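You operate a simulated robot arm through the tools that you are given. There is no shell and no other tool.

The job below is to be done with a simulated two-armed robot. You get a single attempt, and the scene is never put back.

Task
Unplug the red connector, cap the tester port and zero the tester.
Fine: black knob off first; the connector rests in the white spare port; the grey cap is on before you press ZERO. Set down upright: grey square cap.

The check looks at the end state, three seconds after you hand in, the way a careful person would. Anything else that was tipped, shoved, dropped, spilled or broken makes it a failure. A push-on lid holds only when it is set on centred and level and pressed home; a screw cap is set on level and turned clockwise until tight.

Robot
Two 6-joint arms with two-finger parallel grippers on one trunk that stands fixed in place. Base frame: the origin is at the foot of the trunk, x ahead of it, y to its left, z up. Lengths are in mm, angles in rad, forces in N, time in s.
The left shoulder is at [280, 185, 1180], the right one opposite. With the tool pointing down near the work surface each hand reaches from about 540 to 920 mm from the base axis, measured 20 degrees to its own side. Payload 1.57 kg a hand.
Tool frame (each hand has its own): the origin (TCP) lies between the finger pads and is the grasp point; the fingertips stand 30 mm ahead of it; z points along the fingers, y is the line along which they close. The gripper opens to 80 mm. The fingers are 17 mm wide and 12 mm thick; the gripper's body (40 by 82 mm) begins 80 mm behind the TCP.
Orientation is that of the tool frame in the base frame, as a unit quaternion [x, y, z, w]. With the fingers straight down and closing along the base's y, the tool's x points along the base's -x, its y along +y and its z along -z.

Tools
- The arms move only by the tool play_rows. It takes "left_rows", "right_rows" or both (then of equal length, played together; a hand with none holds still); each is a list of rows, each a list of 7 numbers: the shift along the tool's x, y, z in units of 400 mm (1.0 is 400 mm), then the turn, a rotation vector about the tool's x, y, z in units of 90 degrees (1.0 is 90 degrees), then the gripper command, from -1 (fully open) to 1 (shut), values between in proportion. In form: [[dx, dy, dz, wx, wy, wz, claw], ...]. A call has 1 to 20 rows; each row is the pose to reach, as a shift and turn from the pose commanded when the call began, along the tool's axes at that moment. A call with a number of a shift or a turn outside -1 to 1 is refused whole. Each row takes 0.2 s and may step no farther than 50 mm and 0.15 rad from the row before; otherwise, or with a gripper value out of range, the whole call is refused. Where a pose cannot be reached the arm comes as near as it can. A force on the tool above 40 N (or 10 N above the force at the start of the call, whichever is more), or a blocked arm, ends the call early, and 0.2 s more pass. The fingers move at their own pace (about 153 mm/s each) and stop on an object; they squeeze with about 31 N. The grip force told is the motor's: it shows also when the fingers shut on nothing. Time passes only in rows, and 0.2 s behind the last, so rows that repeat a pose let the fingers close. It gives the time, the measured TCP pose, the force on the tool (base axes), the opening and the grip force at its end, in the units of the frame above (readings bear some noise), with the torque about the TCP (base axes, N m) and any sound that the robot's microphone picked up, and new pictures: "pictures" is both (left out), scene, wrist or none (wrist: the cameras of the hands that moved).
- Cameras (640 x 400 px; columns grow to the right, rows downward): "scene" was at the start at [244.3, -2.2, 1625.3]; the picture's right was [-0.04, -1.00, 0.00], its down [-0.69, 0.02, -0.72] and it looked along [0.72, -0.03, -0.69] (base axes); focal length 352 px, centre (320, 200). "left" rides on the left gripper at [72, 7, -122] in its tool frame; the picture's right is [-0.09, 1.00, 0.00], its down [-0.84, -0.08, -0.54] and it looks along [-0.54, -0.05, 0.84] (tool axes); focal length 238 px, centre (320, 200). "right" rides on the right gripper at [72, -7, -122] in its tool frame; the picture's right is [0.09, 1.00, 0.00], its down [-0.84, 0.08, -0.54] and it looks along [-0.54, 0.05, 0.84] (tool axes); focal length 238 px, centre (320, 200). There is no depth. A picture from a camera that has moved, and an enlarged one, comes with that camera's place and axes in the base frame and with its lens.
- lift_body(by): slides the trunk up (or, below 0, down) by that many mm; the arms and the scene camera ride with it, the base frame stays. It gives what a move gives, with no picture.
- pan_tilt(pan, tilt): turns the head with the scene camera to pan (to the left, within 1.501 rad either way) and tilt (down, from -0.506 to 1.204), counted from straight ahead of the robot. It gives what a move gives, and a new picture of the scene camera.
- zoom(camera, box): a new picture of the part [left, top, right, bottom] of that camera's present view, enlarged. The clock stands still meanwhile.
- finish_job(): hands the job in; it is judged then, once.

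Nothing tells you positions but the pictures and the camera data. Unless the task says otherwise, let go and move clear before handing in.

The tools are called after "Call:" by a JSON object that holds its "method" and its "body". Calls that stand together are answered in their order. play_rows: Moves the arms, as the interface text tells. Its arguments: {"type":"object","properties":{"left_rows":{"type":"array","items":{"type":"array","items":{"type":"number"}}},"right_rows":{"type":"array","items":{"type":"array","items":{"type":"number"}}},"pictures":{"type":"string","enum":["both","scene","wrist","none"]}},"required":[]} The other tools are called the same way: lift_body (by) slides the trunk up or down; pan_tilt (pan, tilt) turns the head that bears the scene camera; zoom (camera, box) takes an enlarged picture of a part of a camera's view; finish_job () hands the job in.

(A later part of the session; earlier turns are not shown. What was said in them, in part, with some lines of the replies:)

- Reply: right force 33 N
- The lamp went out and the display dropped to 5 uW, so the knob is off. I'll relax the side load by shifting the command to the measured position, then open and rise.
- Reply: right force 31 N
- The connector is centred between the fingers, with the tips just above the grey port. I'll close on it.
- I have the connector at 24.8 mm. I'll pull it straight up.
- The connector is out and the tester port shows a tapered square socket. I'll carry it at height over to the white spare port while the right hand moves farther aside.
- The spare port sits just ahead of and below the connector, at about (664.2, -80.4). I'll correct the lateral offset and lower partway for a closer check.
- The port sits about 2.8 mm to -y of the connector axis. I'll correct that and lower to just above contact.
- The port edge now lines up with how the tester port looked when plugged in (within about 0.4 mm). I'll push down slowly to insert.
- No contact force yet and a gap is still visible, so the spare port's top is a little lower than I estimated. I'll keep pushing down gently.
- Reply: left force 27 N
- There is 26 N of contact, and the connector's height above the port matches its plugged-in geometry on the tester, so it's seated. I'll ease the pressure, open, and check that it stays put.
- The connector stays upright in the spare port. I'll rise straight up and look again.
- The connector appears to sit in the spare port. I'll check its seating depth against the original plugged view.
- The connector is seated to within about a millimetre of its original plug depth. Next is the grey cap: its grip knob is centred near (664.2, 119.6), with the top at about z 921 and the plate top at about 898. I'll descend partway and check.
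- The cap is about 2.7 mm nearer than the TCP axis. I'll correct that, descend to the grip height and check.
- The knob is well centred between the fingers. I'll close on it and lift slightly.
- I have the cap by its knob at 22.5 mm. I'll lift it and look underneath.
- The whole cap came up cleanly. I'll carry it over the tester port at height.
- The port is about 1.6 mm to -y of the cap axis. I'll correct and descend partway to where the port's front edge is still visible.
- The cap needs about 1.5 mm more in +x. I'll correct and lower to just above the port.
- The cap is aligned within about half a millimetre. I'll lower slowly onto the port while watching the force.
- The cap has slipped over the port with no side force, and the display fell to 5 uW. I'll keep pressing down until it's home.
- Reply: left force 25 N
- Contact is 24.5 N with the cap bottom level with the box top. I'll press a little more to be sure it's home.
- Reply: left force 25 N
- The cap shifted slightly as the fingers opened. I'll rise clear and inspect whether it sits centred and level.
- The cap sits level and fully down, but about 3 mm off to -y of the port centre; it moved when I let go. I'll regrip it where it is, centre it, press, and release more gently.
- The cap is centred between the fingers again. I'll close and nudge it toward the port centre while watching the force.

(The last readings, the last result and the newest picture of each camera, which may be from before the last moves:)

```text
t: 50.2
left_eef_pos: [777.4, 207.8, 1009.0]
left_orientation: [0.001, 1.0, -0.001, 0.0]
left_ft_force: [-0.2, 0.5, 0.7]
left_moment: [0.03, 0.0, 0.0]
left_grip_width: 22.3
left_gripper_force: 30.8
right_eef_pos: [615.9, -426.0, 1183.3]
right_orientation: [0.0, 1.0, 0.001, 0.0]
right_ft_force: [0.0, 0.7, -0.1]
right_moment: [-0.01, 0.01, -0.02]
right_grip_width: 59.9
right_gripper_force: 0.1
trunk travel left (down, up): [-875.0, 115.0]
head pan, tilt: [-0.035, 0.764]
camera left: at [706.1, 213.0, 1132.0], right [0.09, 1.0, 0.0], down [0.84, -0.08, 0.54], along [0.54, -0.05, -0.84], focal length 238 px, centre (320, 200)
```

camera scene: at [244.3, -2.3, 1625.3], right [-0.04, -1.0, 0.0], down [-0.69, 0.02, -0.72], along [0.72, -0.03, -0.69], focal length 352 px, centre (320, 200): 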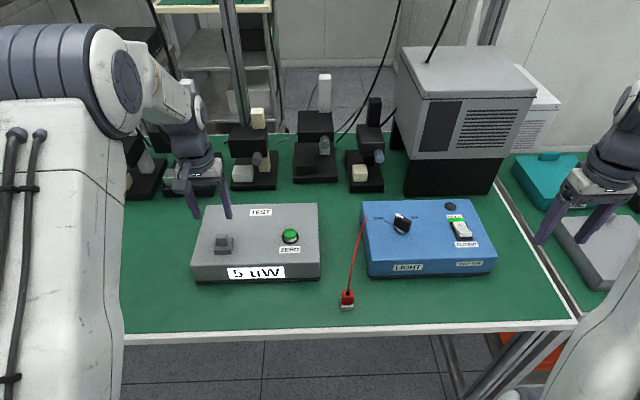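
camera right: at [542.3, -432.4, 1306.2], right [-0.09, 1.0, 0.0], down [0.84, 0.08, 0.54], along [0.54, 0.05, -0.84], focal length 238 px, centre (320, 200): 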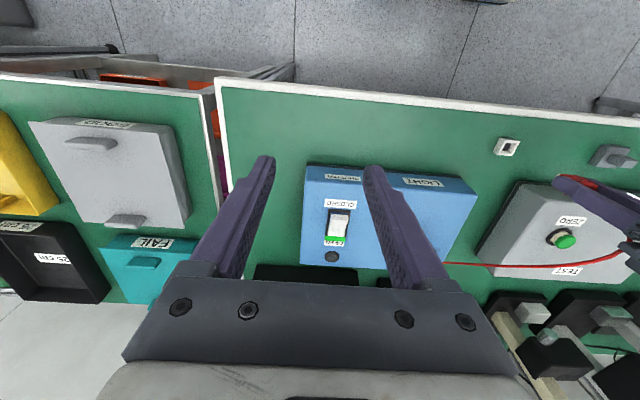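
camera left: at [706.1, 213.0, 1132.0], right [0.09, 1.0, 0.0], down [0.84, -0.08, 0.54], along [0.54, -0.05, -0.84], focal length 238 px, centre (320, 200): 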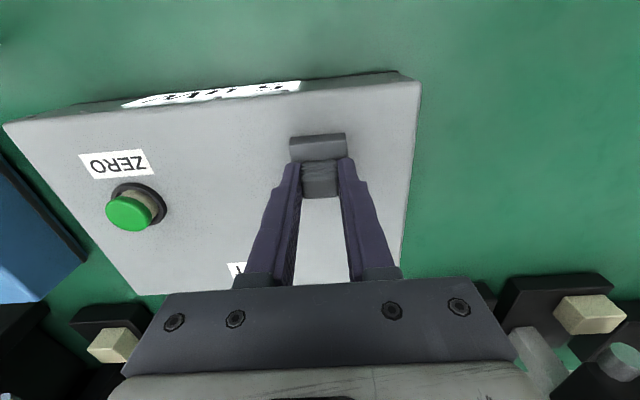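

The cap moves freely, so there is clearance around the port. I'll continue to the centre.

Call:
{"method": "play_rows", "body": {"left_rows": [[0.0006, 0.003, 0, 0, 0, 0, 1], [0.0012, 0.006, 0, 0, 0, 0, 1], [0.0012, 0.006, 0, 0, 0, 0, 1], [0.0012, 0.006, 0, 0, 0, 0, 1]], "pictures": "wrist"}}

Call:
{"method": "zoom", "body": {"camera": "left", "box": [260, 110, 380, 210]}}

Call:
{"method": "zoom", "body": {"camera": "scene", "box": [195, 215, 245, 255]}}

```text
t: 51.2
left_eef_pos: [777.2, 208.0, 1008.9]
left_orientation: [0.0, 1.0, 0.001, 0.0]
left_ft_force: [0.6, 0.0, 0.1]
left_moment: [0.02, 0.01, 0.03]
left_grip_width: 22.2
left_gripper_force: 31.2
right_eef_pos: [613.7, -425.3, 1183.9]
right_orientation: [0.0, 1.0, 0.0, 0.0]
right_ft_force: [-1.2, 0.1, 0.7]
right_moment: [0.0, 0.01, -0.02]
right_grip_width: 60.1
right_gripper_force: 0.2
trunk travel left (down, up): [-875.0, 115.0]
head pan, tilt: [-0.035, 0.764]
camera left: at [705.4, 215.2, 1132.0], right [0.09, 1.0, 0.0], down [0.84, -0.08, 0.54], along [0.54, -0.05, -0.84], focal length 238 px, centre (320, 200)
```

left: 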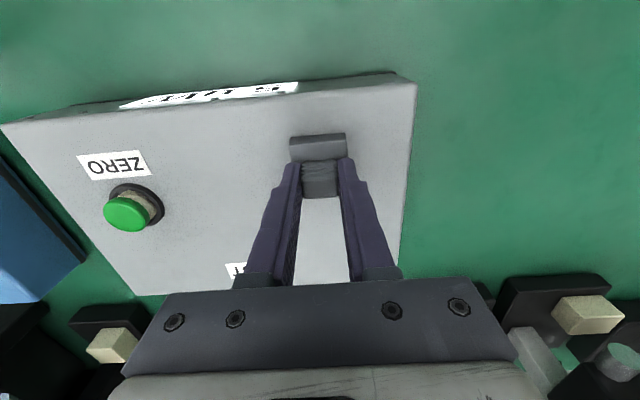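

```text
4.00 times, centred on (320, 160) of left
camera zoom: at [705.4, 215.2, 1132.0], right [0.09, 1.0, 0.0], down [0.84, -0.08, 0.54], along [0.54, -0.05, -0.84], focal length 953 px, centre (320, 360)
```

zoom: 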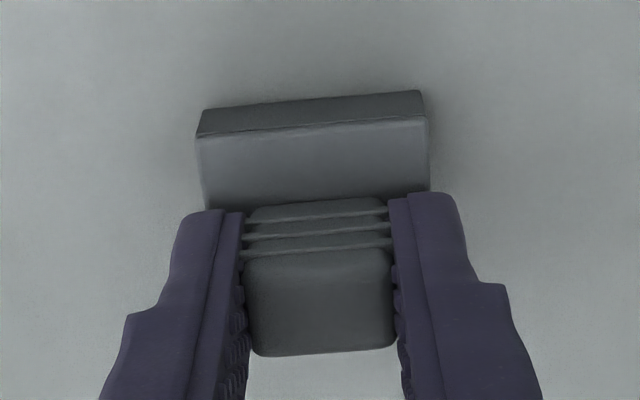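

```text
10.00 times, centred on (220, 235) of scene
camera zoom: at [244.3, -2.2, 1625.3], right [-0.04, -1.0, 0.0], down [-0.69, 0.02, -0.72], along [0.72, -0.03, -0.69], focal length 3524 px, centre (1320, -150)
```

zoom: 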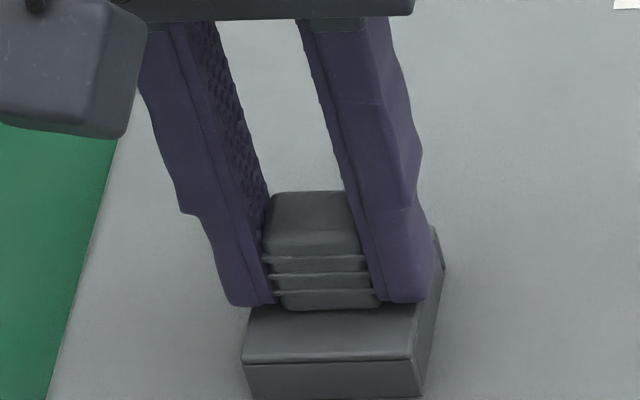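

The cap is now centred at about (778.0, 209.1). I'll press it down firmly.

Call:
{"method": "play_rows", "body": {"left_rows": [[0, 0, 0.004, 0, 0, 0, 1], [0, 0, 0.008, 0, 0, 0, 1], [0, 0, 0.012, 0, 0, 0, 1], [0, 0, 0.015, 0, 0, 0, 1], [0, 0, 0.015, 0, 0, 0, 1]], "pictures": "wrist"}}

Call:
{"method": "zoom", "body": {"camera": "left", "box": [260, 110, 380, 210]}}

```text
t: 52.4
left_eef_pos: [777.4, 210.0, 1005.3]
left_orientation: [0.0, 1.0, 0.0, 0.004]
left_ft_force: [-1.6, 1.1, 35.4]
left_moment: [0.07, 0.04, 0.0]
left_grip_width: 22.3
left_gripper_force: 30.8
right_eef_pos: [613.4, -424.9, 1185.5]
right_orientation: [0.0, 1.0, 0.0, 0.001]
right_ft_force: [0.5, -0.7, 0.6]
right_moment: [0.02, 0.01, 0.0]
right_grip_width: 59.8
right_gripper_force: 0.1
trunk travel left (down, up): [-875.0, 115.0]
head pan, tilt: [-0.035, 0.764]
camera left: at [705.0, 215.0, 1128.5], right [0.09, 1.0, 0.0], down [0.83, -0.08, 0.55], along [0.55, -0.05, -0.84], focal length 238 px, centre (320, 200)
```

left: 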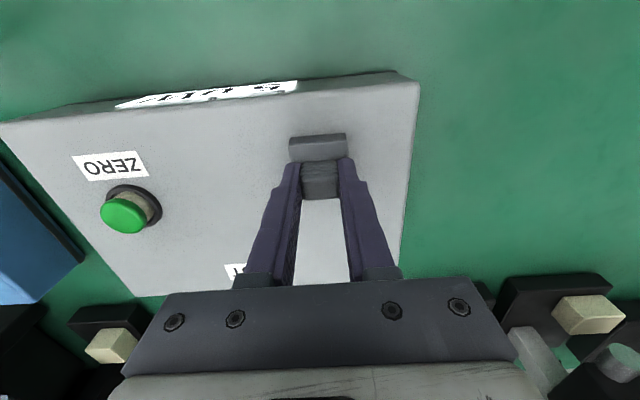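

```text
4.00 times, centred on (320, 160) of left
camera zoom: at [705.0, 215.0, 1128.5], right [0.09, 1.0, 0.0], down [0.83, -0.08, 0.55], along [0.55, -0.05, -0.84], focal length 953 px, centre (320, 360)
```

zoom: 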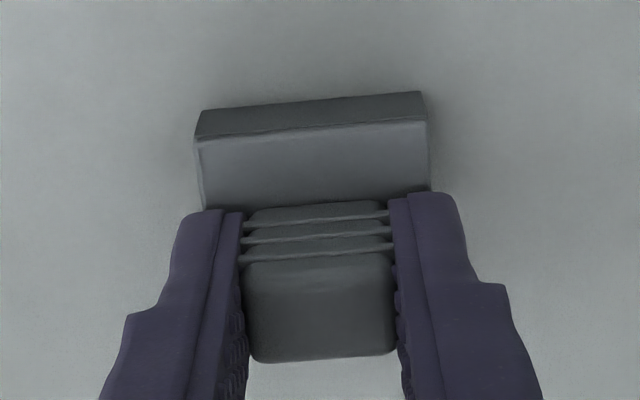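

It took 35 N and is firmly down. I'll ease the load to near zero before releasing slowly.

Call:
{"method": "play_rows", "body": {"left_rows": [[0, 0, -0.003, 0, 0, 0, 1], [0, 0, -0.006, 0, 0, 0, 1], [0, 0, -0.006, 0, 0, 0, 1], [0, 0, -0.006, 0, 0, 0, 1]], "pictures": "none"}}

```text
t: 53.4
left_eef_pos: [777.6, 209.5, 1006.2]
left_orientation: [0.0, 1.0, 0.0, 0.001]
left_ft_force: [7.7, 1.9, 17.5]
left_moment: [0.05, -0.58, -0.01]
left_grip_width: 22.5
left_gripper_force: 30.7
right_eef_pos: [613.6, -425.4, 1183.4]
right_orientation: [0.0, 1.0, 0.001, 0.0]
right_ft_force: [-0.2, 0.7, 0.4]
right_moment: [0.01, 0.01, -0.03]
right_grip_width: 59.7
right_gripper_force: 0.1
trunk travel left (down, up): [-875.0, 115.0]
head pan, tilt: [-0.035, 0.764]
```

Call:
{"method": "play_rows", "body": {"left_rows": [[0, 0, -0.003, 0, 0, 0, 1], [0, 0, -0.004, 0, 0, 0, 1], [0, 0, -0.004, 0, 0, 0, 1], [0, 0, -0.004, 0, 0, 0, 1]], "pictures": "none"}}

```text
t: 54.4
left_eef_pos: [775.4, 209.5, 1004.9]
left_orientation: [0.0, 1.0, 0.0, -0.003]
left_ft_force: [4.6, -2.5, 2.0]
left_moment: [-0.11, -0.24, -0.05]
left_grip_width: 22.3
left_gripper_force: 30.9
right_eef_pos: [614.5, -424.5, 1183.2]
right_orientation: [0.0, 1.0, 0.0, 0.0]
right_ft_force: [0.7, 0.8, -0.4]
right_moment: [0.02, -0.02, 0.03]
right_grip_width: 59.9
right_gripper_force: 0.1
trunk travel left (down, up): [-875.0, 115.0]
head pan, tilt: [-0.035, 0.764]
```

The vertical load is almost zero. I'll open the fingers slowly.

Call:
{"method": "play_rows", "body": {"left_rows": [[0, 0, 0, 0, 0, 0, 0.42], [0, 0, 0, 0, 0, 0, 0.38], [0, 0, 0, 0, 0, 0, 0.34], [0, 0, 0, 0, 0, 0, 0.28], [0, 0, 0, 0, 0, 0, 0.2]], "pictures": "wrist"}}

Call:
{"method": "zoom", "body": {"camera": "left", "box": [260, 110, 380, 210]}}

Call:
{"method": "zoom", "body": {"camera": "scene", "box": [195, 215, 245, 255]}}

```text
t: 55.6
left_eef_pos: [776.8, 209.7, 1008.2]
left_orientation: [0.0, 1.0, 0.0, 0.0]
left_ft_force: [0.6, -1.3, 0.6]
left_moment: [0.02, 0.03, 0.04]
left_grip_width: 32.0
left_gripper_force: 0.1
right_eef_pos: [614.9, -425.3, 1182.5]
right_orientation: [0.0, 1.0, 0.001, 0.0]
right_ft_force: [-0.8, -0.4, 0.4]
right_moment: [0.02, 0.02, 0.01]
right_grip_width: 60.3
right_gripper_force: 0.0
trunk travel left (down, up): [-875.0, 115.0]
head pan, tilt: [-0.035, 0.764]
camera left: at [705.0, 215.8, 1130.2], right [0.09, 1.0, 0.0], down [0.84, -0.08, 0.54], along [0.54, -0.05, -0.84], focal length 238 px, centre (320, 200)
```

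left: 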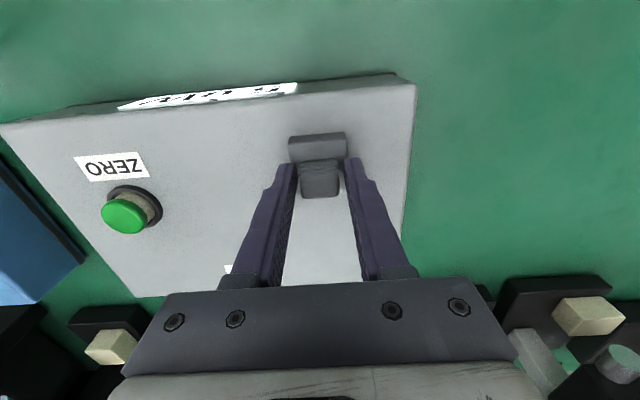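

```text
4.00 times, centred on (320, 160) of left
camera zoom: at [705.0, 215.8, 1130.2], right [0.09, 1.0, 0.0], down [0.84, -0.08, 0.54], along [0.54, -0.05, -0.84], focal length 953 px, centre (320, 360)
```

zoom: 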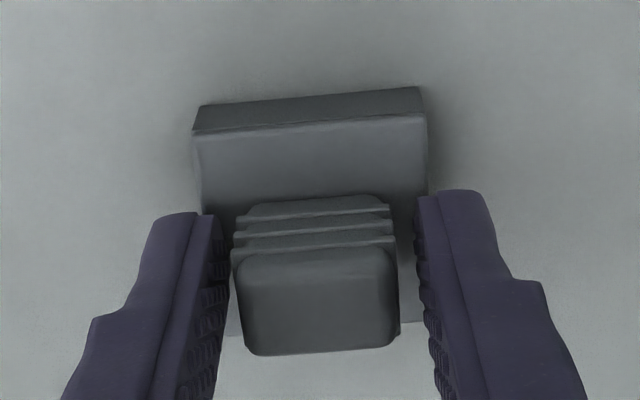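

```text
10.00 times, centred on (220, 235) of scene
camera zoom: at [244.3, -2.2, 1625.3], right [-0.04, -1.0, 0.0], down [-0.69, 0.02, -0.72], along [0.72, -0.03, -0.69], focal length 3524 px, centre (1320, -150)
```

zoom: 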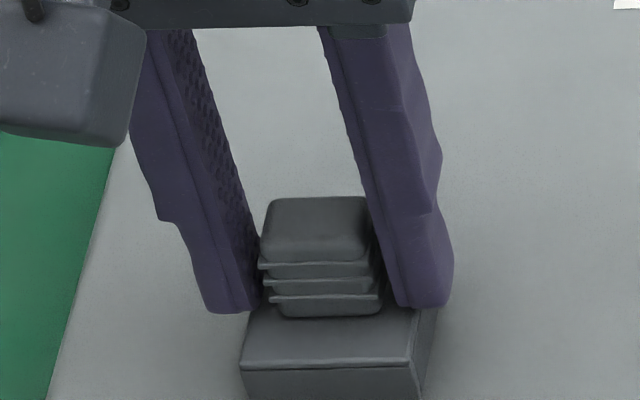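

The cap stayed put in y, but it's about 1.4 mm short in x. I'll regrip and nudge it.

Call:
{"method": "play_rows", "body": {"left_rows": [[0, 0, 0, 0, 0, 0, 0.5], [0, 0, 0, 0, 0, 0, 1], [0, 0, 0, 0, 0, 0, 1], [-0.002, 0, 0, 0, 0, 0, 1], [-0.004, 0, 0, 0, 0, 0, 1], [-0.004, 0, 0, 0, 0, 0, 1], [-0.004, 0, 0, 0, 0, 0, 1]], "pictures": "wrist"}}

Call:
{"method": "zoom", "body": {"camera": "left", "box": [260, 110, 380, 210]}}

```text
t: 57.2
left_eef_pos: [778.3, 210.8, 1008.4]
left_orientation: [0.0, 1.0, 0.0, 0.0]
left_ft_force: [-0.4, 0.0, -0.3]
left_moment: [0.0, 0.02, 0.02]
left_grip_width: 22.3
left_gripper_force: 30.8
right_eef_pos: [615.5, -425.0, 1183.8]
right_orientation: [-0.001, 1.0, 0.0, 0.0]
right_ft_force: [0.6, 1.1, 0.1]
right_moment: [-0.01, 0.01, 0.04]
right_grip_width: 60.0
right_gripper_force: 0.0
trunk travel left (down, up): [-875.0, 115.0]
head pan, tilt: [-0.035, 0.764]
camera left: at [706.8, 215.5, 1130.1], right [0.09, 1.0, 0.0], down [0.84, -0.08, 0.54], along [0.54, -0.05, -0.84], focal length 238 px, centre (320, 200)
```

left: 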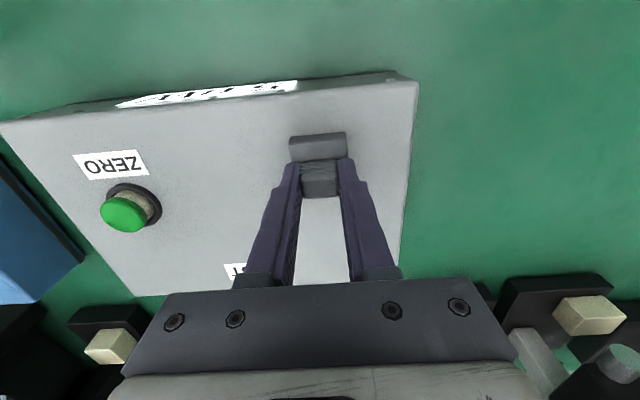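

```text
4.00 times, centred on (320, 160) of left
camera zoom: at [706.8, 215.5, 1130.1], right [0.09, 1.0, 0.0], down [0.84, -0.08, 0.54], along [0.54, -0.05, -0.84], focal length 953 px, centre (320, 360)
```

zoom: 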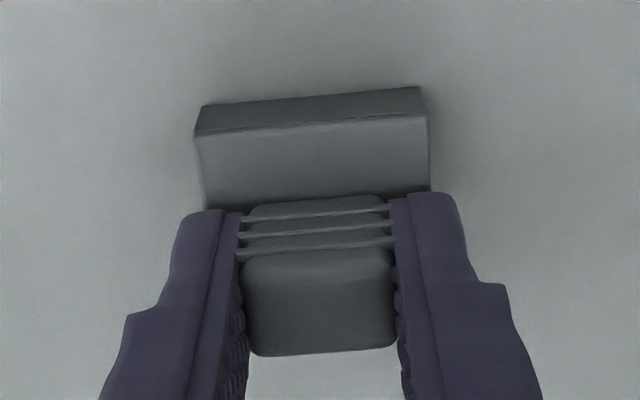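

The cap is at about (778.4, 209.2) with no load. I'll release slowly and rise.

Call:
{"method": "play_rows", "body": {"left_rows": [[0, 0, 0, 0, 0, 0, 0.42], [0, 0, 0, 0, 0, 0, 0.38], [0, 0, 0, 0, 0, 0, 0.34], [0, 0, 0, 0, 0, 0, 0.28], [0, 0, 0, 0, 0, 0, 0.1], [0, 0, -0.02, 0, 0, 0, -0.1], [0, 0, -0.08, 0, 0, 0, -0.3], [0, 0, -0.16, 0, 0, 0, -0.3], [0, 0, -0.22, 0, 0, 0, -0.3], [0, 0, -0.22, 0, 0, 0, -0.3]]}}

Call:
{"method": "zoom", "body": {"camera": "left", "box": [270, 85, 370, 160]}}

Call:
{"method": "zoom", "body": {"camera": "scene", "box": [195, 220, 245, 260]}}

Call:
{"method": "zoom", "body": {"camera": "left", "box": [140, 100, 240, 190]}}

```text
t: 59.4
left_eef_pos: [778.3, 210.6, 1095.3]
left_orientation: [0.0, 1.0, 0.001, -0.001]
left_ft_force: [-0.1, -1.3, -0.1]
left_moment: [0.0, 0.03, -0.01]
left_grip_width: 51.8
left_gripper_force: 0.0
right_eef_pos: [614.5, -425.6, 1184.6]
right_orientation: [0.0, 1.0, 0.001, 0.0]
right_ft_force: [-0.3, 0.1, 0.3]
right_moment: [0.01, 0.03, 0.0]
right_grip_width: 59.9
right_gripper_force: 0.0
trunk travel left (down, up): [-875.0, 115.0]
head pan, tilt: [-0.035, 0.764]
camera scene: at [244.2, -2.3, 1625.3], right [-0.04, -1.0, 0.0], down [-0.69, 0.02, -0.72], along [0.72, -0.03, -0.69], focal length 352 px, centre (320, 200)
camera left: at [706.4, 215.8, 1218.2], right [0.09, 1.0, 0.0], down [0.84, -0.08, 0.54], along [0.54, -0.05, -0.84], focal length 238 px, centre (320, 200)
```

scene: 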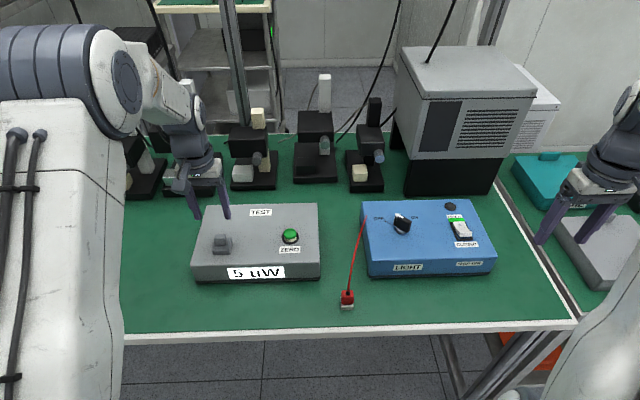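
left: 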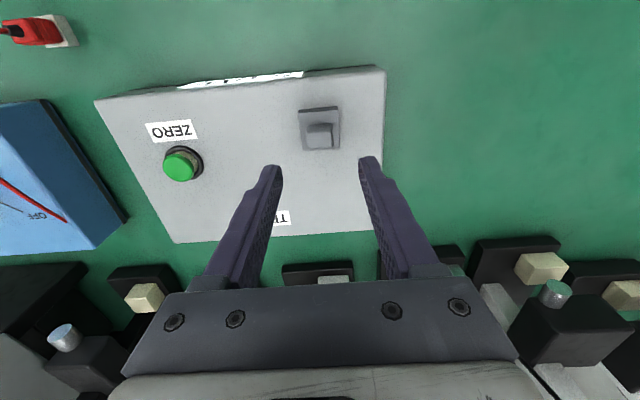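

```text
5.33 times, centred on (320, 122) of left
camera zoom: at [706.4, 215.8, 1218.2], right [0.09, 1.0, 0.0], down [0.84, -0.08, 0.54], along [0.54, -0.05, -0.84], focal length 1271 px, centre (320, 613)
```

zoom: 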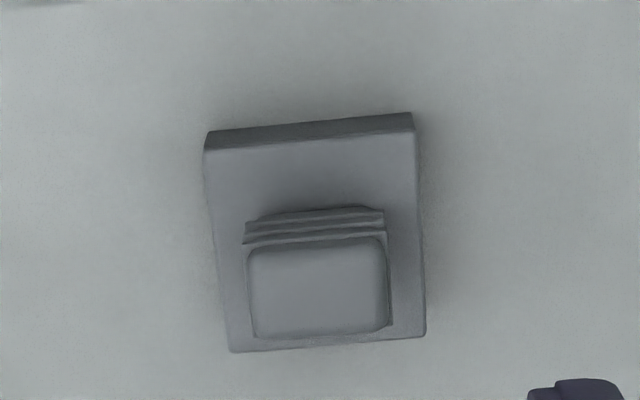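

```text
10.00 times, centred on (220, 240) of scene
camera zoom: at [244.2, -2.3, 1625.3], right [-0.04, -1.0, 0.0], down [-0.69, 0.02, -0.72], along [0.72, -0.03, -0.69], focal length 3524 px, centre (1320, -200)
```

zoom: 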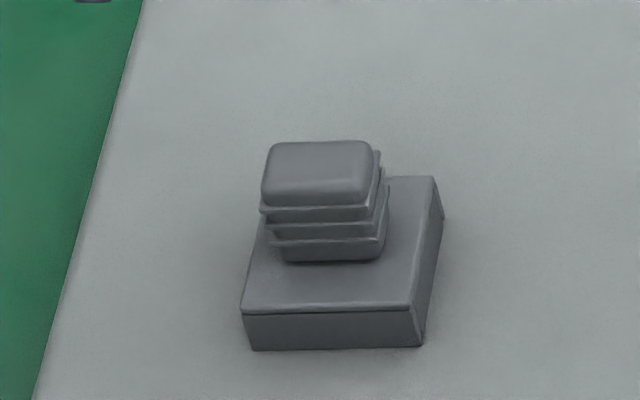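

```text
4.44 times, centred on (190, 145) of left
camera zoom: at [706.4, 215.8, 1218.2], right [0.09, 1.0, 0.0], down [0.84, -0.08, 0.54], along [0.54, -0.05, -0.84], focal length 1059 px, centre (898, 444)
```

zoom: 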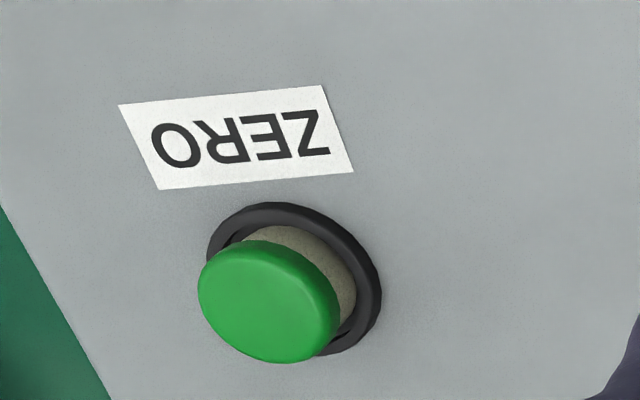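

The cap is centred at (778.1, 209.1), level and down on the box. I'll press it home squarely from above with the fingers closed.

Call:
{"method": "play_rows", "body": {"left_rows": [[0, 0, 0.02, 0, 0, 0, 1], [0, 0, 0.06, 0, 0, 0, 1], [0, 0, 0.11, 0, 0, 0, 1], [0, 0, 0.145, 0, 0, 0, 1], [0, 0, 0.16, 0, 0, 0, 1], [0, 0, 0.168, 0, 0, 0, 1], [0, 0, 0.174, 0, 0, 0, 1], [0, 0, 0.178, 0, 0, 0, 1], [0, 0, 0.182, 0, 0, 0, 1]]}}

Call:
{"method": "zoom", "body": {"camera": "scene", "box": [195, 210, 245, 260]}}

```text
t: 60.8
left_eef_pos: [778.6, 210.0, 1035.2]
left_orientation: [0.0, 1.0, 0.001, 0.004]
left_ft_force: [-9.2, -0.6, 20.4]
left_moment: [-0.02, 0.24, 0.02]
left_grip_width: 0.0
left_gripper_force: 22.1
right_eef_pos: [614.1, -425.1, 1184.4]
right_orientation: [0.0, 1.0, 0.0, 0.0]
right_ft_force: [-0.6, 0.1, -0.8]
right_moment: [-0.01, -0.02, -0.01]
right_grip_width: 59.8
right_gripper_force: 0.1
trunk travel left (down, up): [-875.0, 115.0]
head pan, tilt: [-0.035, 0.764]
stopped in row 7 (left hand): the force on the tool passed its limit at 43 N (the readings are from after the stop); the commanded pose is now the measured one
camera scene: at [242.6, -2.6, 1625.6], right [-0.04, -1.0, 0.0], down [-0.69, 0.02, -0.72], along [0.72, -0.03, -0.69], focal length 352 px, centre (320, 200)
camera left: at [706.4, 215.5, 1156.5], right [0.09, 1.0, 0.0], down [0.83, -0.08, 0.55], along [0.55, -0.05, -0.84], focal length 238 px, centre (320, 200)
```

scene: 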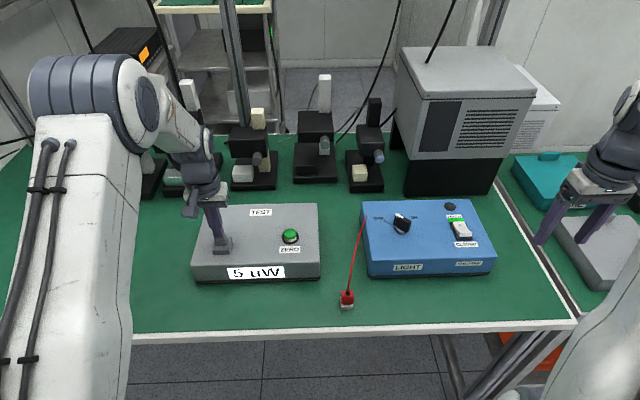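
left: 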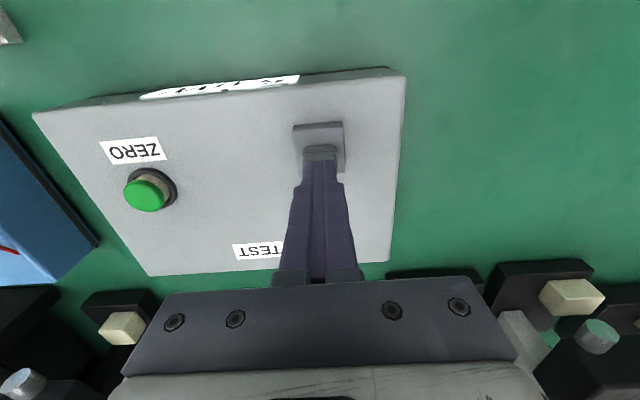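

```text
8.00 times, centred on (220, 235) of scene
camera zoom: at [242.6, -2.6, 1625.6], right [-0.04, -1.0, 0.0], down [-0.69, 0.02, -0.72], along [0.72, -0.03, -0.69], focal length 2819 px, centre (1120, -80)
```

zoom: 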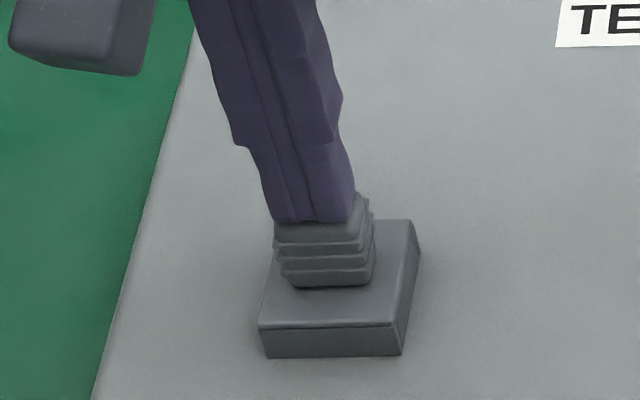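

I pressed the cap with about 43 N straight down. Now I'll rise and re-inspect it.

Call:
{"method": "play_rows", "body": {"left_rows": [[0, 0, -0.01, 0, 0, 0, 1], [0, 0, -0.04, 0, 0, 0, 1], [0, 0, -0.1, 0, 0, 0, 1], [0, 0, -0.15, 0, 0, 0, 1], [0, 0, -0.15, 0, 0, 0, 1]]}}

Call:
{"method": "zoom", "body": {"camera": "left", "box": [270, 85, 370, 160]}}

Call:
{"method": "zoom", "body": {"camera": "scene", "box": [195, 220, 245, 260]}}

```text
t: 62.0
left_eef_pos: [778.6, 210.9, 1090.5]
left_orientation: [0.0, 1.0, 0.0, 0.002]
left_ft_force: [0.1, 0.3, 0.4]
left_moment: [0.01, 0.02, 0.03]
left_grip_width: 0.0
left_gripper_force: 21.0
right_eef_pos: [615.1, -425.2, 1184.7]
right_orientation: [0.001, 1.0, 0.0, 0.0]
right_ft_force: [0.0, -0.6, 0.0]
right_moment: [-0.01, 0.0, -0.01]
right_grip_width: 60.0
right_gripper_force: 0.0
trunk travel left (down, up): [-875.0, 115.0]
head pan, tilt: [-0.035, 0.764]
camera scene: at [244.2, -2.3, 1625.3], right [-0.04, -1.0, 0.0], down [-0.69, 0.02, -0.72], along [0.72, -0.03, -0.69], focal length 352 px, centre (320, 200)
camera left: at [706.5, 215.7, 1214.0], right [0.09, 1.0, 0.0], down [0.83, -0.08, 0.55], along [0.54, -0.05, -0.84], focal length 238 px, centre (320, 200)
```

scene: 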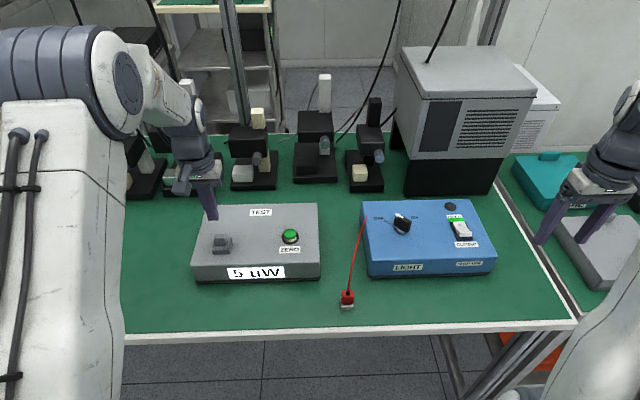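
left: 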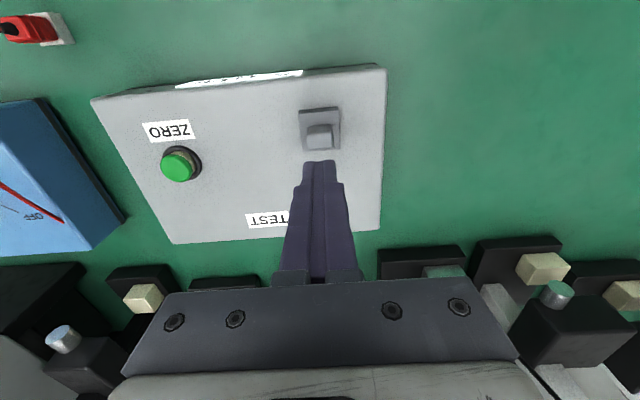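

```text
5.33 times, centred on (320, 122) of left
camera zoom: at [706.5, 215.7, 1214.0], right [0.09, 1.0, 0.0], down [0.83, -0.08, 0.55], along [0.54, -0.05, -0.84], focal length 1271 px, centre (320, 613)
```

zoom: 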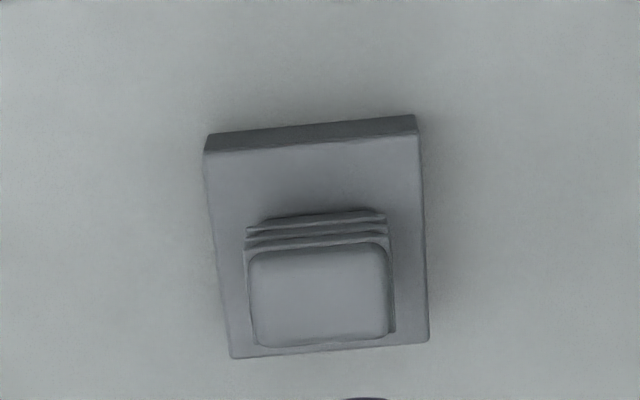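

```text
10.00 times, centred on (220, 240) of scene
camera zoom: at [244.2, -2.3, 1625.3], right [-0.04, -1.0, 0.0], down [-0.69, 0.02, -0.72], along [0.72, -0.03, -0.69], focal length 3524 px, centre (1320, -200)
```

zoom: 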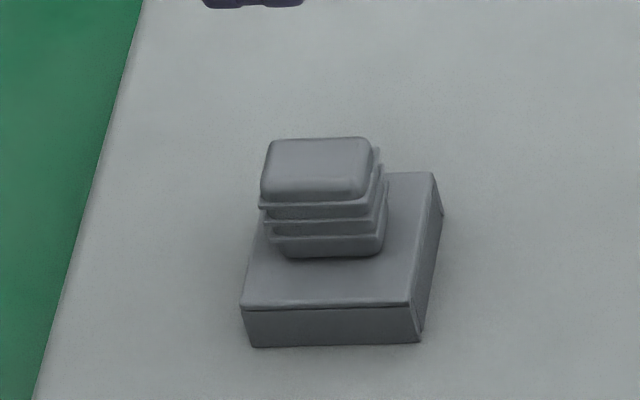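

The cap is still centred, at about (777.8, 209.5). Next is the green ZERO button, whose top is near (804, 50.3, 979). I'll move the closed left fingers above it.

Call:
{"method": "play_rows", "body": {"left_rows": [[-0.01, -0.06, 0, 0, 0, 0, 1], [-0.02, -0.14, 0, 0, 0, 0, 1], [-0.035, -0.22, 0, 0, 0, 0, 1], [-0.05, -0.31, 0, 0, 0, 0, 1], [-0.064, -0.396, 0, 0, 0, 0, 1], [-0.064, -0.396, 0.02, 0, 0, 0, 1], [-0.064, -0.396, 0.05, 0, 0, 0, 1], [-0.064, -0.396, 0.05, 0, 0, 0, 1]]}}

Call:
{"method": "zoom", "body": {"camera": "left", "box": [270, 100, 370, 175]}}

Call:
{"method": "zoom", "body": {"camera": "scene", "box": [250, 190, 330, 260]}}

```text
t: 63.8
left_eef_pos: [805.6, 52.2, 1071.2]
left_orientation: [0.001, 1.0, 0.0, 0.002]
left_ft_force: [-0.8, -0.3, -0.1]
left_moment: [-0.03, 0.01, 0.03]
left_grip_width: 0.1
left_gripper_force: 21.1
right_eef_pos: [615.0, -424.9, 1183.6]
right_orientation: [0.0, 1.0, 0.0, 0.0]
right_ft_force: [0.0, 0.3, 0.0]
right_moment: [0.02, -0.02, 0.02]
right_grip_width: 59.9
right_gripper_force: 0.0
trunk travel left (down, up): [-875.0, 115.0]
head pan, tilt: [-0.035, 0.764]
camera scene: at [244.4, -2.3, 1625.3], right [-0.04, -1.0, 0.0], down [-0.69, 0.02, -0.72], along [0.72, -0.03, -0.69], focal length 352 px, centre (320, 200)
camera left: at [733.3, 57.9, 1194.4], right [0.09, 1.0, 0.0], down [0.83, -0.08, 0.55], along [0.54, -0.05, -0.84], focal length 238 px, centre (320, 200)
```

scene: 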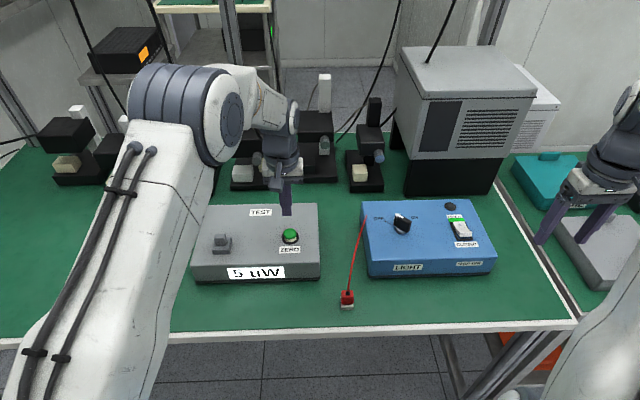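
left: 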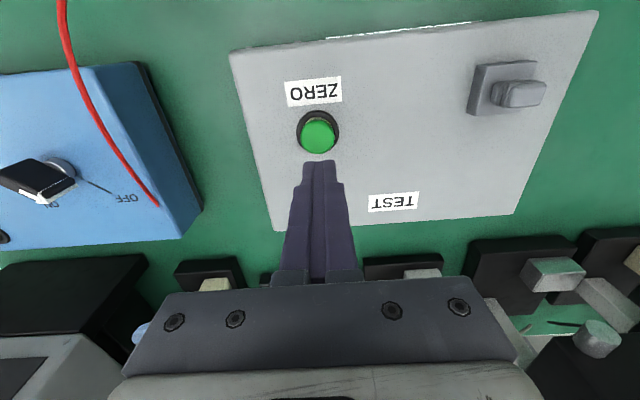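

```text
5.33 times, centred on (320, 138) of left
camera zoom: at [733.3, 57.9, 1194.4], right [0.09, 1.0, 0.0], down [0.83, -0.08, 0.55], along [0.54, -0.05, -0.84], focal length 1271 px, centre (320, 533)
```

zoom: 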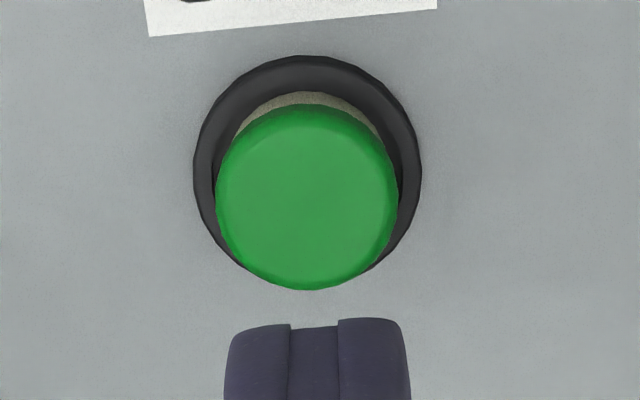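

```text
5.71 times, centred on (290, 225) of scene
camera zoom: at [244.4, -2.3, 1625.3], right [-0.04, -1.0, 0.0], down [-0.69, 0.02, -0.72], along [0.72, -0.03, -0.69], focal length 2014 px, centre (491, 57)
```

zoom: 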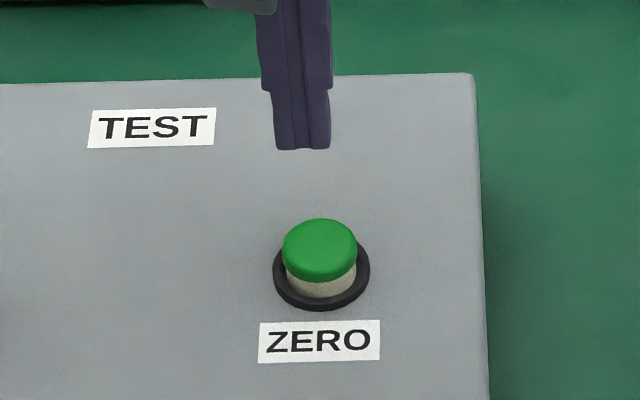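

The button is about 4.4 mm nearer and 1.2 mm to -y of the fingertips. I'll correct and lower to just above it.

Call:
{"method": "play_rows", "body": {"left_rows": [[0.011, -0.003, 0.0, 0, 0, 0, 1], [0.011, -0.003, 0.05, 0, 0, 0, 1], [0.011, -0.003, 0.09, 0, 0, 0, 1], [0.011, -0.003, 0.12, 0, 0, 0, 1], [0.011, -0.003, 0.12, 0, 0, 0, 1]]}}

Call:
{"method": "zoom", "body": {"camera": "left", "box": [270, 110, 370, 185]}}

Call:
{"method": "zoom", "body": {"camera": "scene", "box": [250, 190, 330, 260]}}

```text
t: 65.0
left_eef_pos: [801.0, 50.6, 1024.3]
left_orientation: [0.0, 1.0, 0.001, 0.002]
left_ft_force: [-0.4, 0.4, 0.5]
left_moment: [-0.04, 0.0, -0.04]
left_grip_width: 0.0
left_gripper_force: 21.6
right_eef_pos: [614.1, -424.8, 1184.2]
right_orientation: [0.0, 1.0, 0.001, 0.0]
right_ft_force: [-0.2, 0.4, -0.4]
right_moment: [-0.01, -0.01, 0.0]
right_grip_width: 60.0
right_gripper_force: 0.0
trunk travel left (down, up): [-875.0, 115.0]
head pan, tilt: [-0.035, 0.764]
camera scene: at [244.3, -2.3, 1625.3], right [-0.04, -1.0, 0.0], down [-0.69, 0.02, -0.72], along [0.72, -0.03, -0.69], focal length 352 px, centre (320, 200)
camera left: at [728.6, 56.4, 1146.2], right [0.09, 1.0, 0.0], down [0.83, -0.08, 0.55], along [0.55, -0.05, -0.84], focal length 238 px, centre (320, 200)
```

scene: 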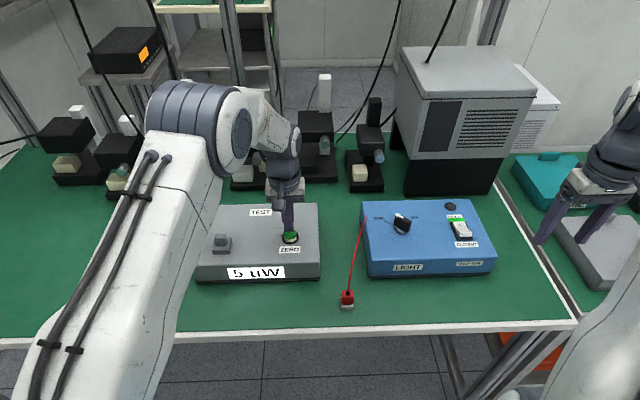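
left: 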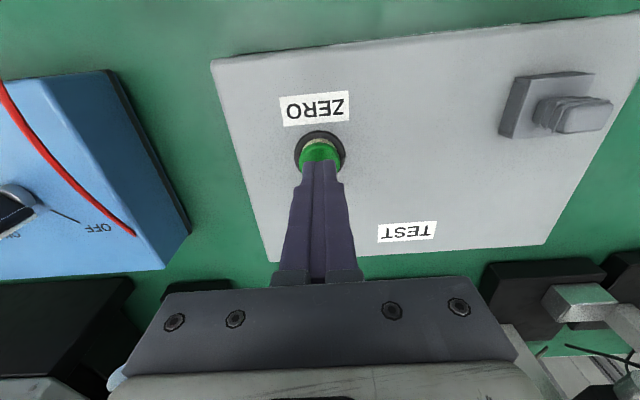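

```text
5.33 times, centred on (320, 148) of left
camera zoom: at [728.6, 56.4, 1146.2], right [0.09, 1.0, 0.0], down [0.83, -0.08, 0.55], along [0.55, -0.05, -0.84], focal length 1271 px, centre (320, 480)
```

zoom: 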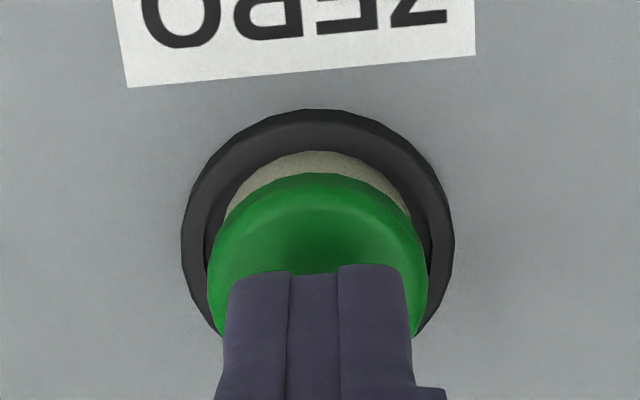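

```text
5.71 times, centred on (290, 225) of scene
camera zoom: at [244.3, -2.3, 1625.3], right [-0.04, -1.0, 0.0], down [-0.69, 0.02, -0.72], along [0.72, -0.03, -0.69], focal length 2014 px, centre (491, 57)
```

zoom: 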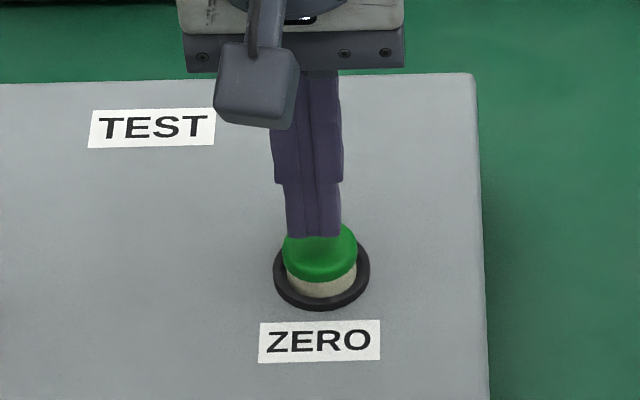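

The tips are centred above the button. I'll press down in small steps while watching the force and display.

Call:
{"method": "play_rows", "body": {"left_rows": [[0, 0, 0.012, 0, 0, 0, 1], [0, 0, 0.02, 0, 0, 0, 1], [0, 0, 0.025, 0, 0, 0, 1], [0, 0, 0.03, 0, 0, 0, 1], [0, 0, 0.034, 0, 0, 0, 1], [0, 0, 0.038, 0, 0, 0, 1]]}}

Call:
{"method": "zoom", "body": {"camera": "scene", "box": [190, 190, 330, 290]}}

```text
t: 66.4
left_eef_pos: [801.1, 51.2, 1008.2]
left_orientation: [0.0, 1.0, 0.0, 0.003]
left_ft_force: [-0.3, -0.4, 1.5]
left_moment: [-0.01, -0.01, -0.03]
left_grip_width: 0.1
left_gripper_force: 20.8
right_eef_pos: [615.1, -425.8, 1183.5]
right_orientation: [0.0, 1.0, 0.0, 0.001]
right_ft_force: [1.2, -0.3, -0.1]
right_moment: [0.0, 0.0, 0.01]
right_grip_width: 60.1
right_gripper_force: 0.2
trunk travel left (down, up): [-875.0, 115.0]
head pan, tilt: [-0.035, 0.764]
camera scene: at [244.2, -2.3, 1625.3], right [-0.04, -1.0, 0.0], down [-0.69, 0.02, -0.72], along [0.72, -0.03, -0.69], focal length 352 px, centre (320, 200)
camera left: at [728.9, 56.4, 1131.2], right [0.09, 1.0, 0.0], down [0.83, -0.08, 0.55], along [0.54, -0.05, -0.84], focal length 238 px, centre (320, 200)
```

scene: 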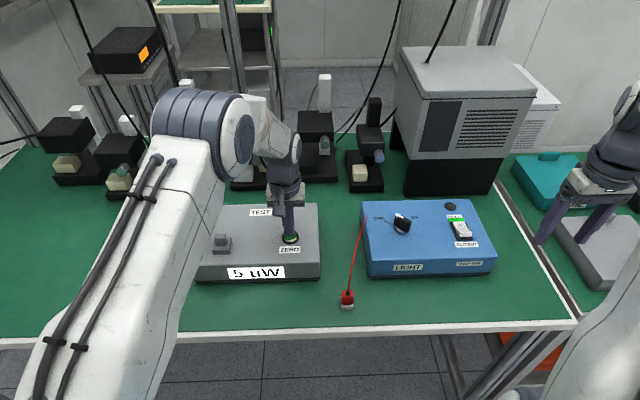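
left: 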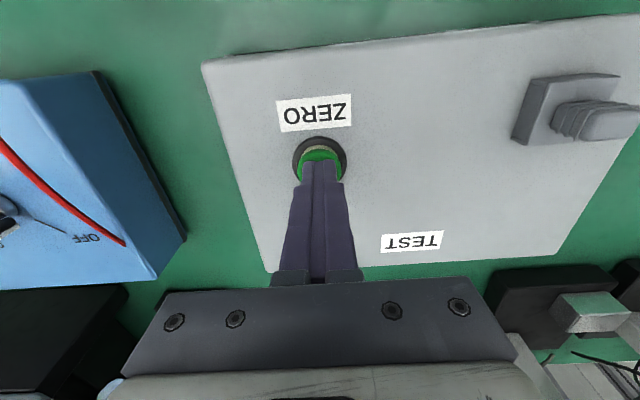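

```text
4.00 times, centred on (260, 240) of scene
camera zoom: at [244.2, -2.3, 1625.3], right [-0.04, -1.0, 0.0], down [-0.69, 0.02, -0.72], along [0.72, -0.03, -0.69], focal length 1409 px, centre (560, 40)
```

zoom: 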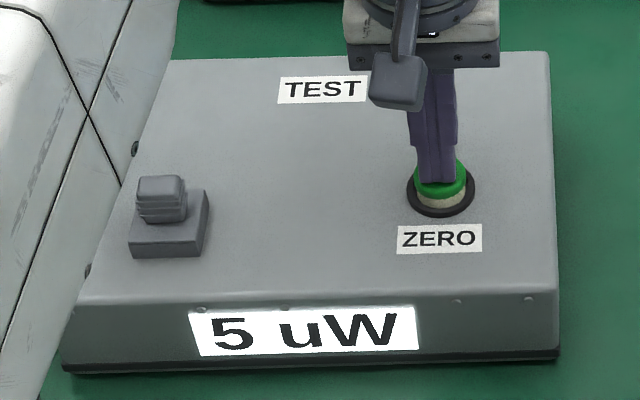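

The fingertips are just touching the button at 1.5 N. I'll keep pressing.

Call:
{"method": "play_rows", "body": {"left_rows": [[0, 0, 0.003, 0, 0, 0, 1], [0, 0, 0.006, 0, 0, 0, 1], [0, 0, 0.009, 0, 0, 0, 1], [0, 0, 0.012, 0, 0, 0, 1], [0, 0, 0.012, 0, 0, 0, 1]], "pictures": "scene"}}

Call:
{"method": "zoom", "body": {"camera": "scene", "box": [190, 190, 330, 290]}}

```text
t: 67.6
left_eef_pos: [801.2, 52.1, 1002.4]
left_orientation: [0.001, 1.0, 0.0, 0.003]
left_ft_force: [0.1, 0.9, 2.8]
left_moment: [0.05, 0.05, -0.04]
left_grip_width: 0.1
left_gripper_force: 20.8
right_eef_pos: [614.6, -425.5, 1184.1]
right_orientation: [0.0, 1.0, 0.0, 0.0]
right_ft_force: [-0.4, 0.7, -0.1]
right_moment: [0.02, 0.0, 0.02]
right_grip_width: 60.1
right_gripper_force: 0.0
trunk travel left (down, up): [-875.0, 115.0]
head pan, tilt: [-0.035, 0.764]
heard: click
camera scene: at [244.1, -2.2, 1625.3], right [-0.04, -1.0, 0.0], down [-0.69, 0.02, -0.72], along [0.72, -0.03, -0.69], focal length 352 px, centre (320, 200)
```

scene: 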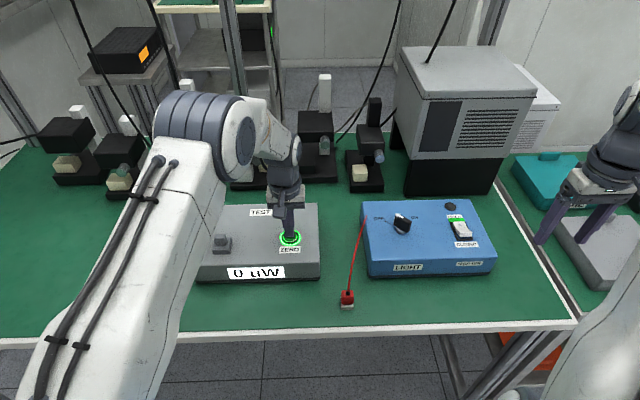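

```text
4.00 times, centred on (260, 240) of scene
camera zoom: at [244.1, -2.2, 1625.3], right [-0.04, -1.0, 0.0], down [-0.69, 0.02, -0.72], along [0.72, -0.03, -0.69], focal length 1409 px, centre (560, 40)
```

zoom: 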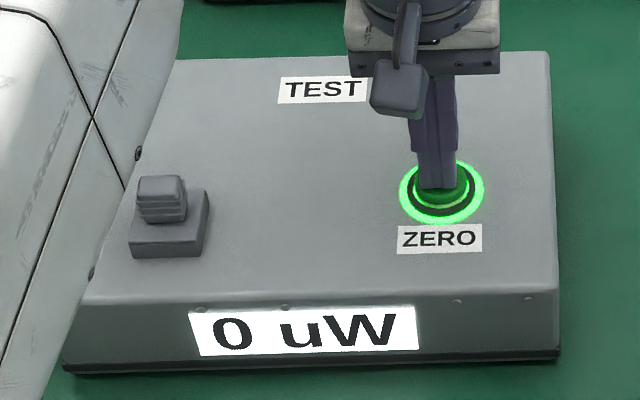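

A click sounded and the display reads 0 uW. I'll lift straight off the button, move clear and check everything.

Call:
{"method": "play_rows", "body": {"left_rows": [[0, 0, -0.03, 0, 0, 0, 1], [0, 0, -0.1, 0, 0, 0, 1], [0, 0, -0.2, 0, 0, 0, 1], [0, 0, -0.3, 0, 0, 0, 1], [0, 0, -0.4, 0, 0, 0, 1], [0.06, 0.08, -0.45, 0, 0, 0, 1], [0.14, 0.16, -0.5, 0, 0, 0, 1], [0.22, 0.24, -0.52, 0, 0, 0, 1], [0.3, 0.32, -0.54, 0, 0, 0, 1], [0.38, 0.4, -0.56, 0, 0, 0, 1]]}}

Call:
{"method": "zoom", "body": {"camera": "scene", "box": [180, 180, 380, 330]}}

Call:
{"method": "zoom", "body": {"camera": "scene", "box": [195, 220, 245, 260]}}

Call:
{"method": "zoom", "body": {"camera": "scene", "box": [350, 185, 510, 285]}}

Call:
{"method": "zoom", "body": {"camera": "left", "box": [100, 60, 420, 260]}}

```text
t: 69.8
left_eef_pos: [648.2, 210.2, 1226.3]
left_orientation: [0.001, 1.0, 0.0, 0.004]
left_ft_force: [-0.1, -0.6, 0.3]
left_moment: [0.0, 0.02, 0.01]
left_grip_width: 0.0
left_gripper_force: 21.3
right_eef_pos: [614.0, -425.0, 1183.1]
right_orientation: [0.0, 1.0, 0.0, 0.0]
right_ft_force: [0.4, 0.2, 0.0]
right_moment: [0.0, 0.03, 0.02]
right_grip_width: 59.9
right_gripper_force: 0.0
trunk travel left (down, up): [-875.0, 115.0]
head pan, tilt: [-0.035, 0.764]
camera scene: at [244.3, -2.3, 1625.3], right [-0.04, -1.0, 0.0], down [-0.69, 0.02, -0.72], along [0.72, -0.03, -0.69], focal length 352 px, centre (320, 200)
camera left: at [575.9, 216.7, 1349.0], right [0.09, 1.0, 0.0], down [0.83, -0.08, 0.55], along [0.54, -0.05, -0.84], focal length 238 px, centre (320, 200)
```

scene: 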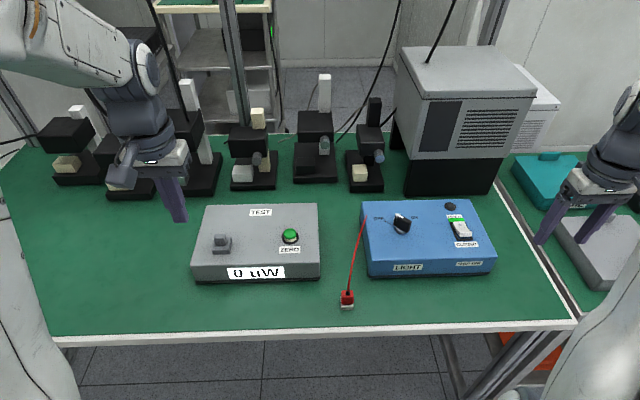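
left: 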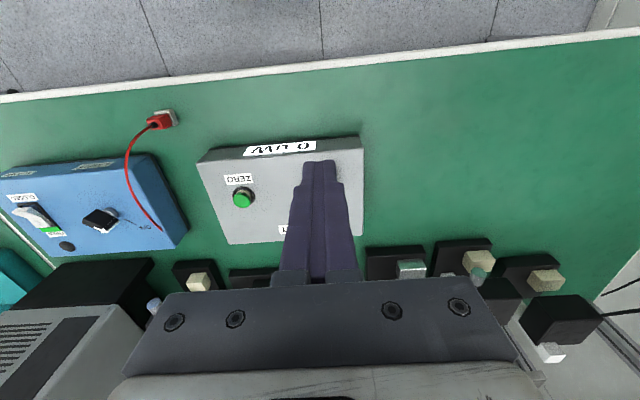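

```text
2.67 times, centred on (280, 255) of scene
camera zoom: at [244.3, -2.3, 1625.3], right [-0.04, -1.0, 0.0], down [-0.69, 0.02, -0.72], along [0.72, -0.03, -0.69], focal length 940 px, centre (427, 53)
```

zoom: 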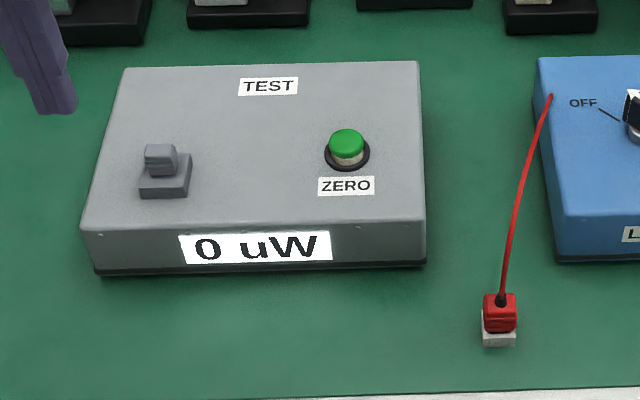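

```text
10.00 times, centred on (220, 240) of scene
camera zoom: at [244.3, -2.3, 1625.3], right [-0.04, -1.0, 0.0], down [-0.69, 0.02, -0.72], along [0.72, -0.03, -0.69], focal length 3524 px, centre (1320, -200)
```

zoom: 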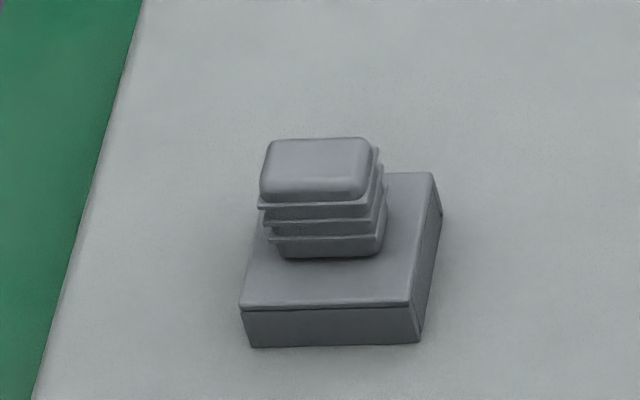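

```text
4.00 times, centred on (430, 235) of scene
camera zoom: at [244.3, -2.3, 1625.3], right [-0.04, -1.0, 0.0], down [-0.69, 0.02, -0.72], along [0.72, -0.03, -0.69], focal length 1409 px, centre (-120, 60)
```

zoom: 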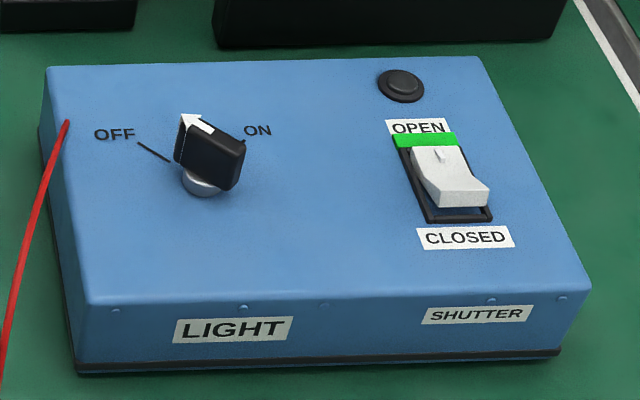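

```text
2.00 times, centred on (260, 160) of left
camera zoom: at [575.9, 216.7, 1349.0], right [0.09, 1.0, 0.0], down [0.83, -0.08, 0.55], along [0.54, -0.05, -0.84], focal length 477 px, centre (440, 280)
```

zoom: 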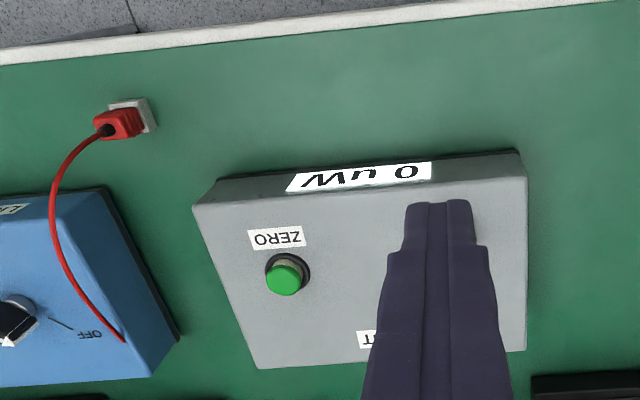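

The display reads 0 uW, the knob is OFF and the lamp is dark. The connector sits upright in the white spare port, the cap is level on the tester port, and both hands are clear. I'm handing the job in.

Call:
{"method": "finish_job", "body": {}}

```text
The job is handed in.
```

I finished the job in the order you asked and handed it in; no result came back when I did.

- **Knob:** I turned the black knob to OFF first. The lamp went dark and the tester dropped from 105 to 5 uW.
- **Connector:** I pulled the red connector and pushed it into the white spare port. It sits upright, within about a millimetre of its original plugged depth.
- **Cap:** The grey square cap is upright over the tester port, centred, level and down on the box. It slid about 3 mm when I first let go, so I regripped it, centred it and pressed it down again from above. It moves freely around the port and never clicked, so it rests in place and isn't gripped.
- **ZERO:** I pressed ZERO last, with the cap on. The button clicked and the display reads 0 uW.

Nothing else looked moved, the shutter switch is untouched, and both hands are clear.
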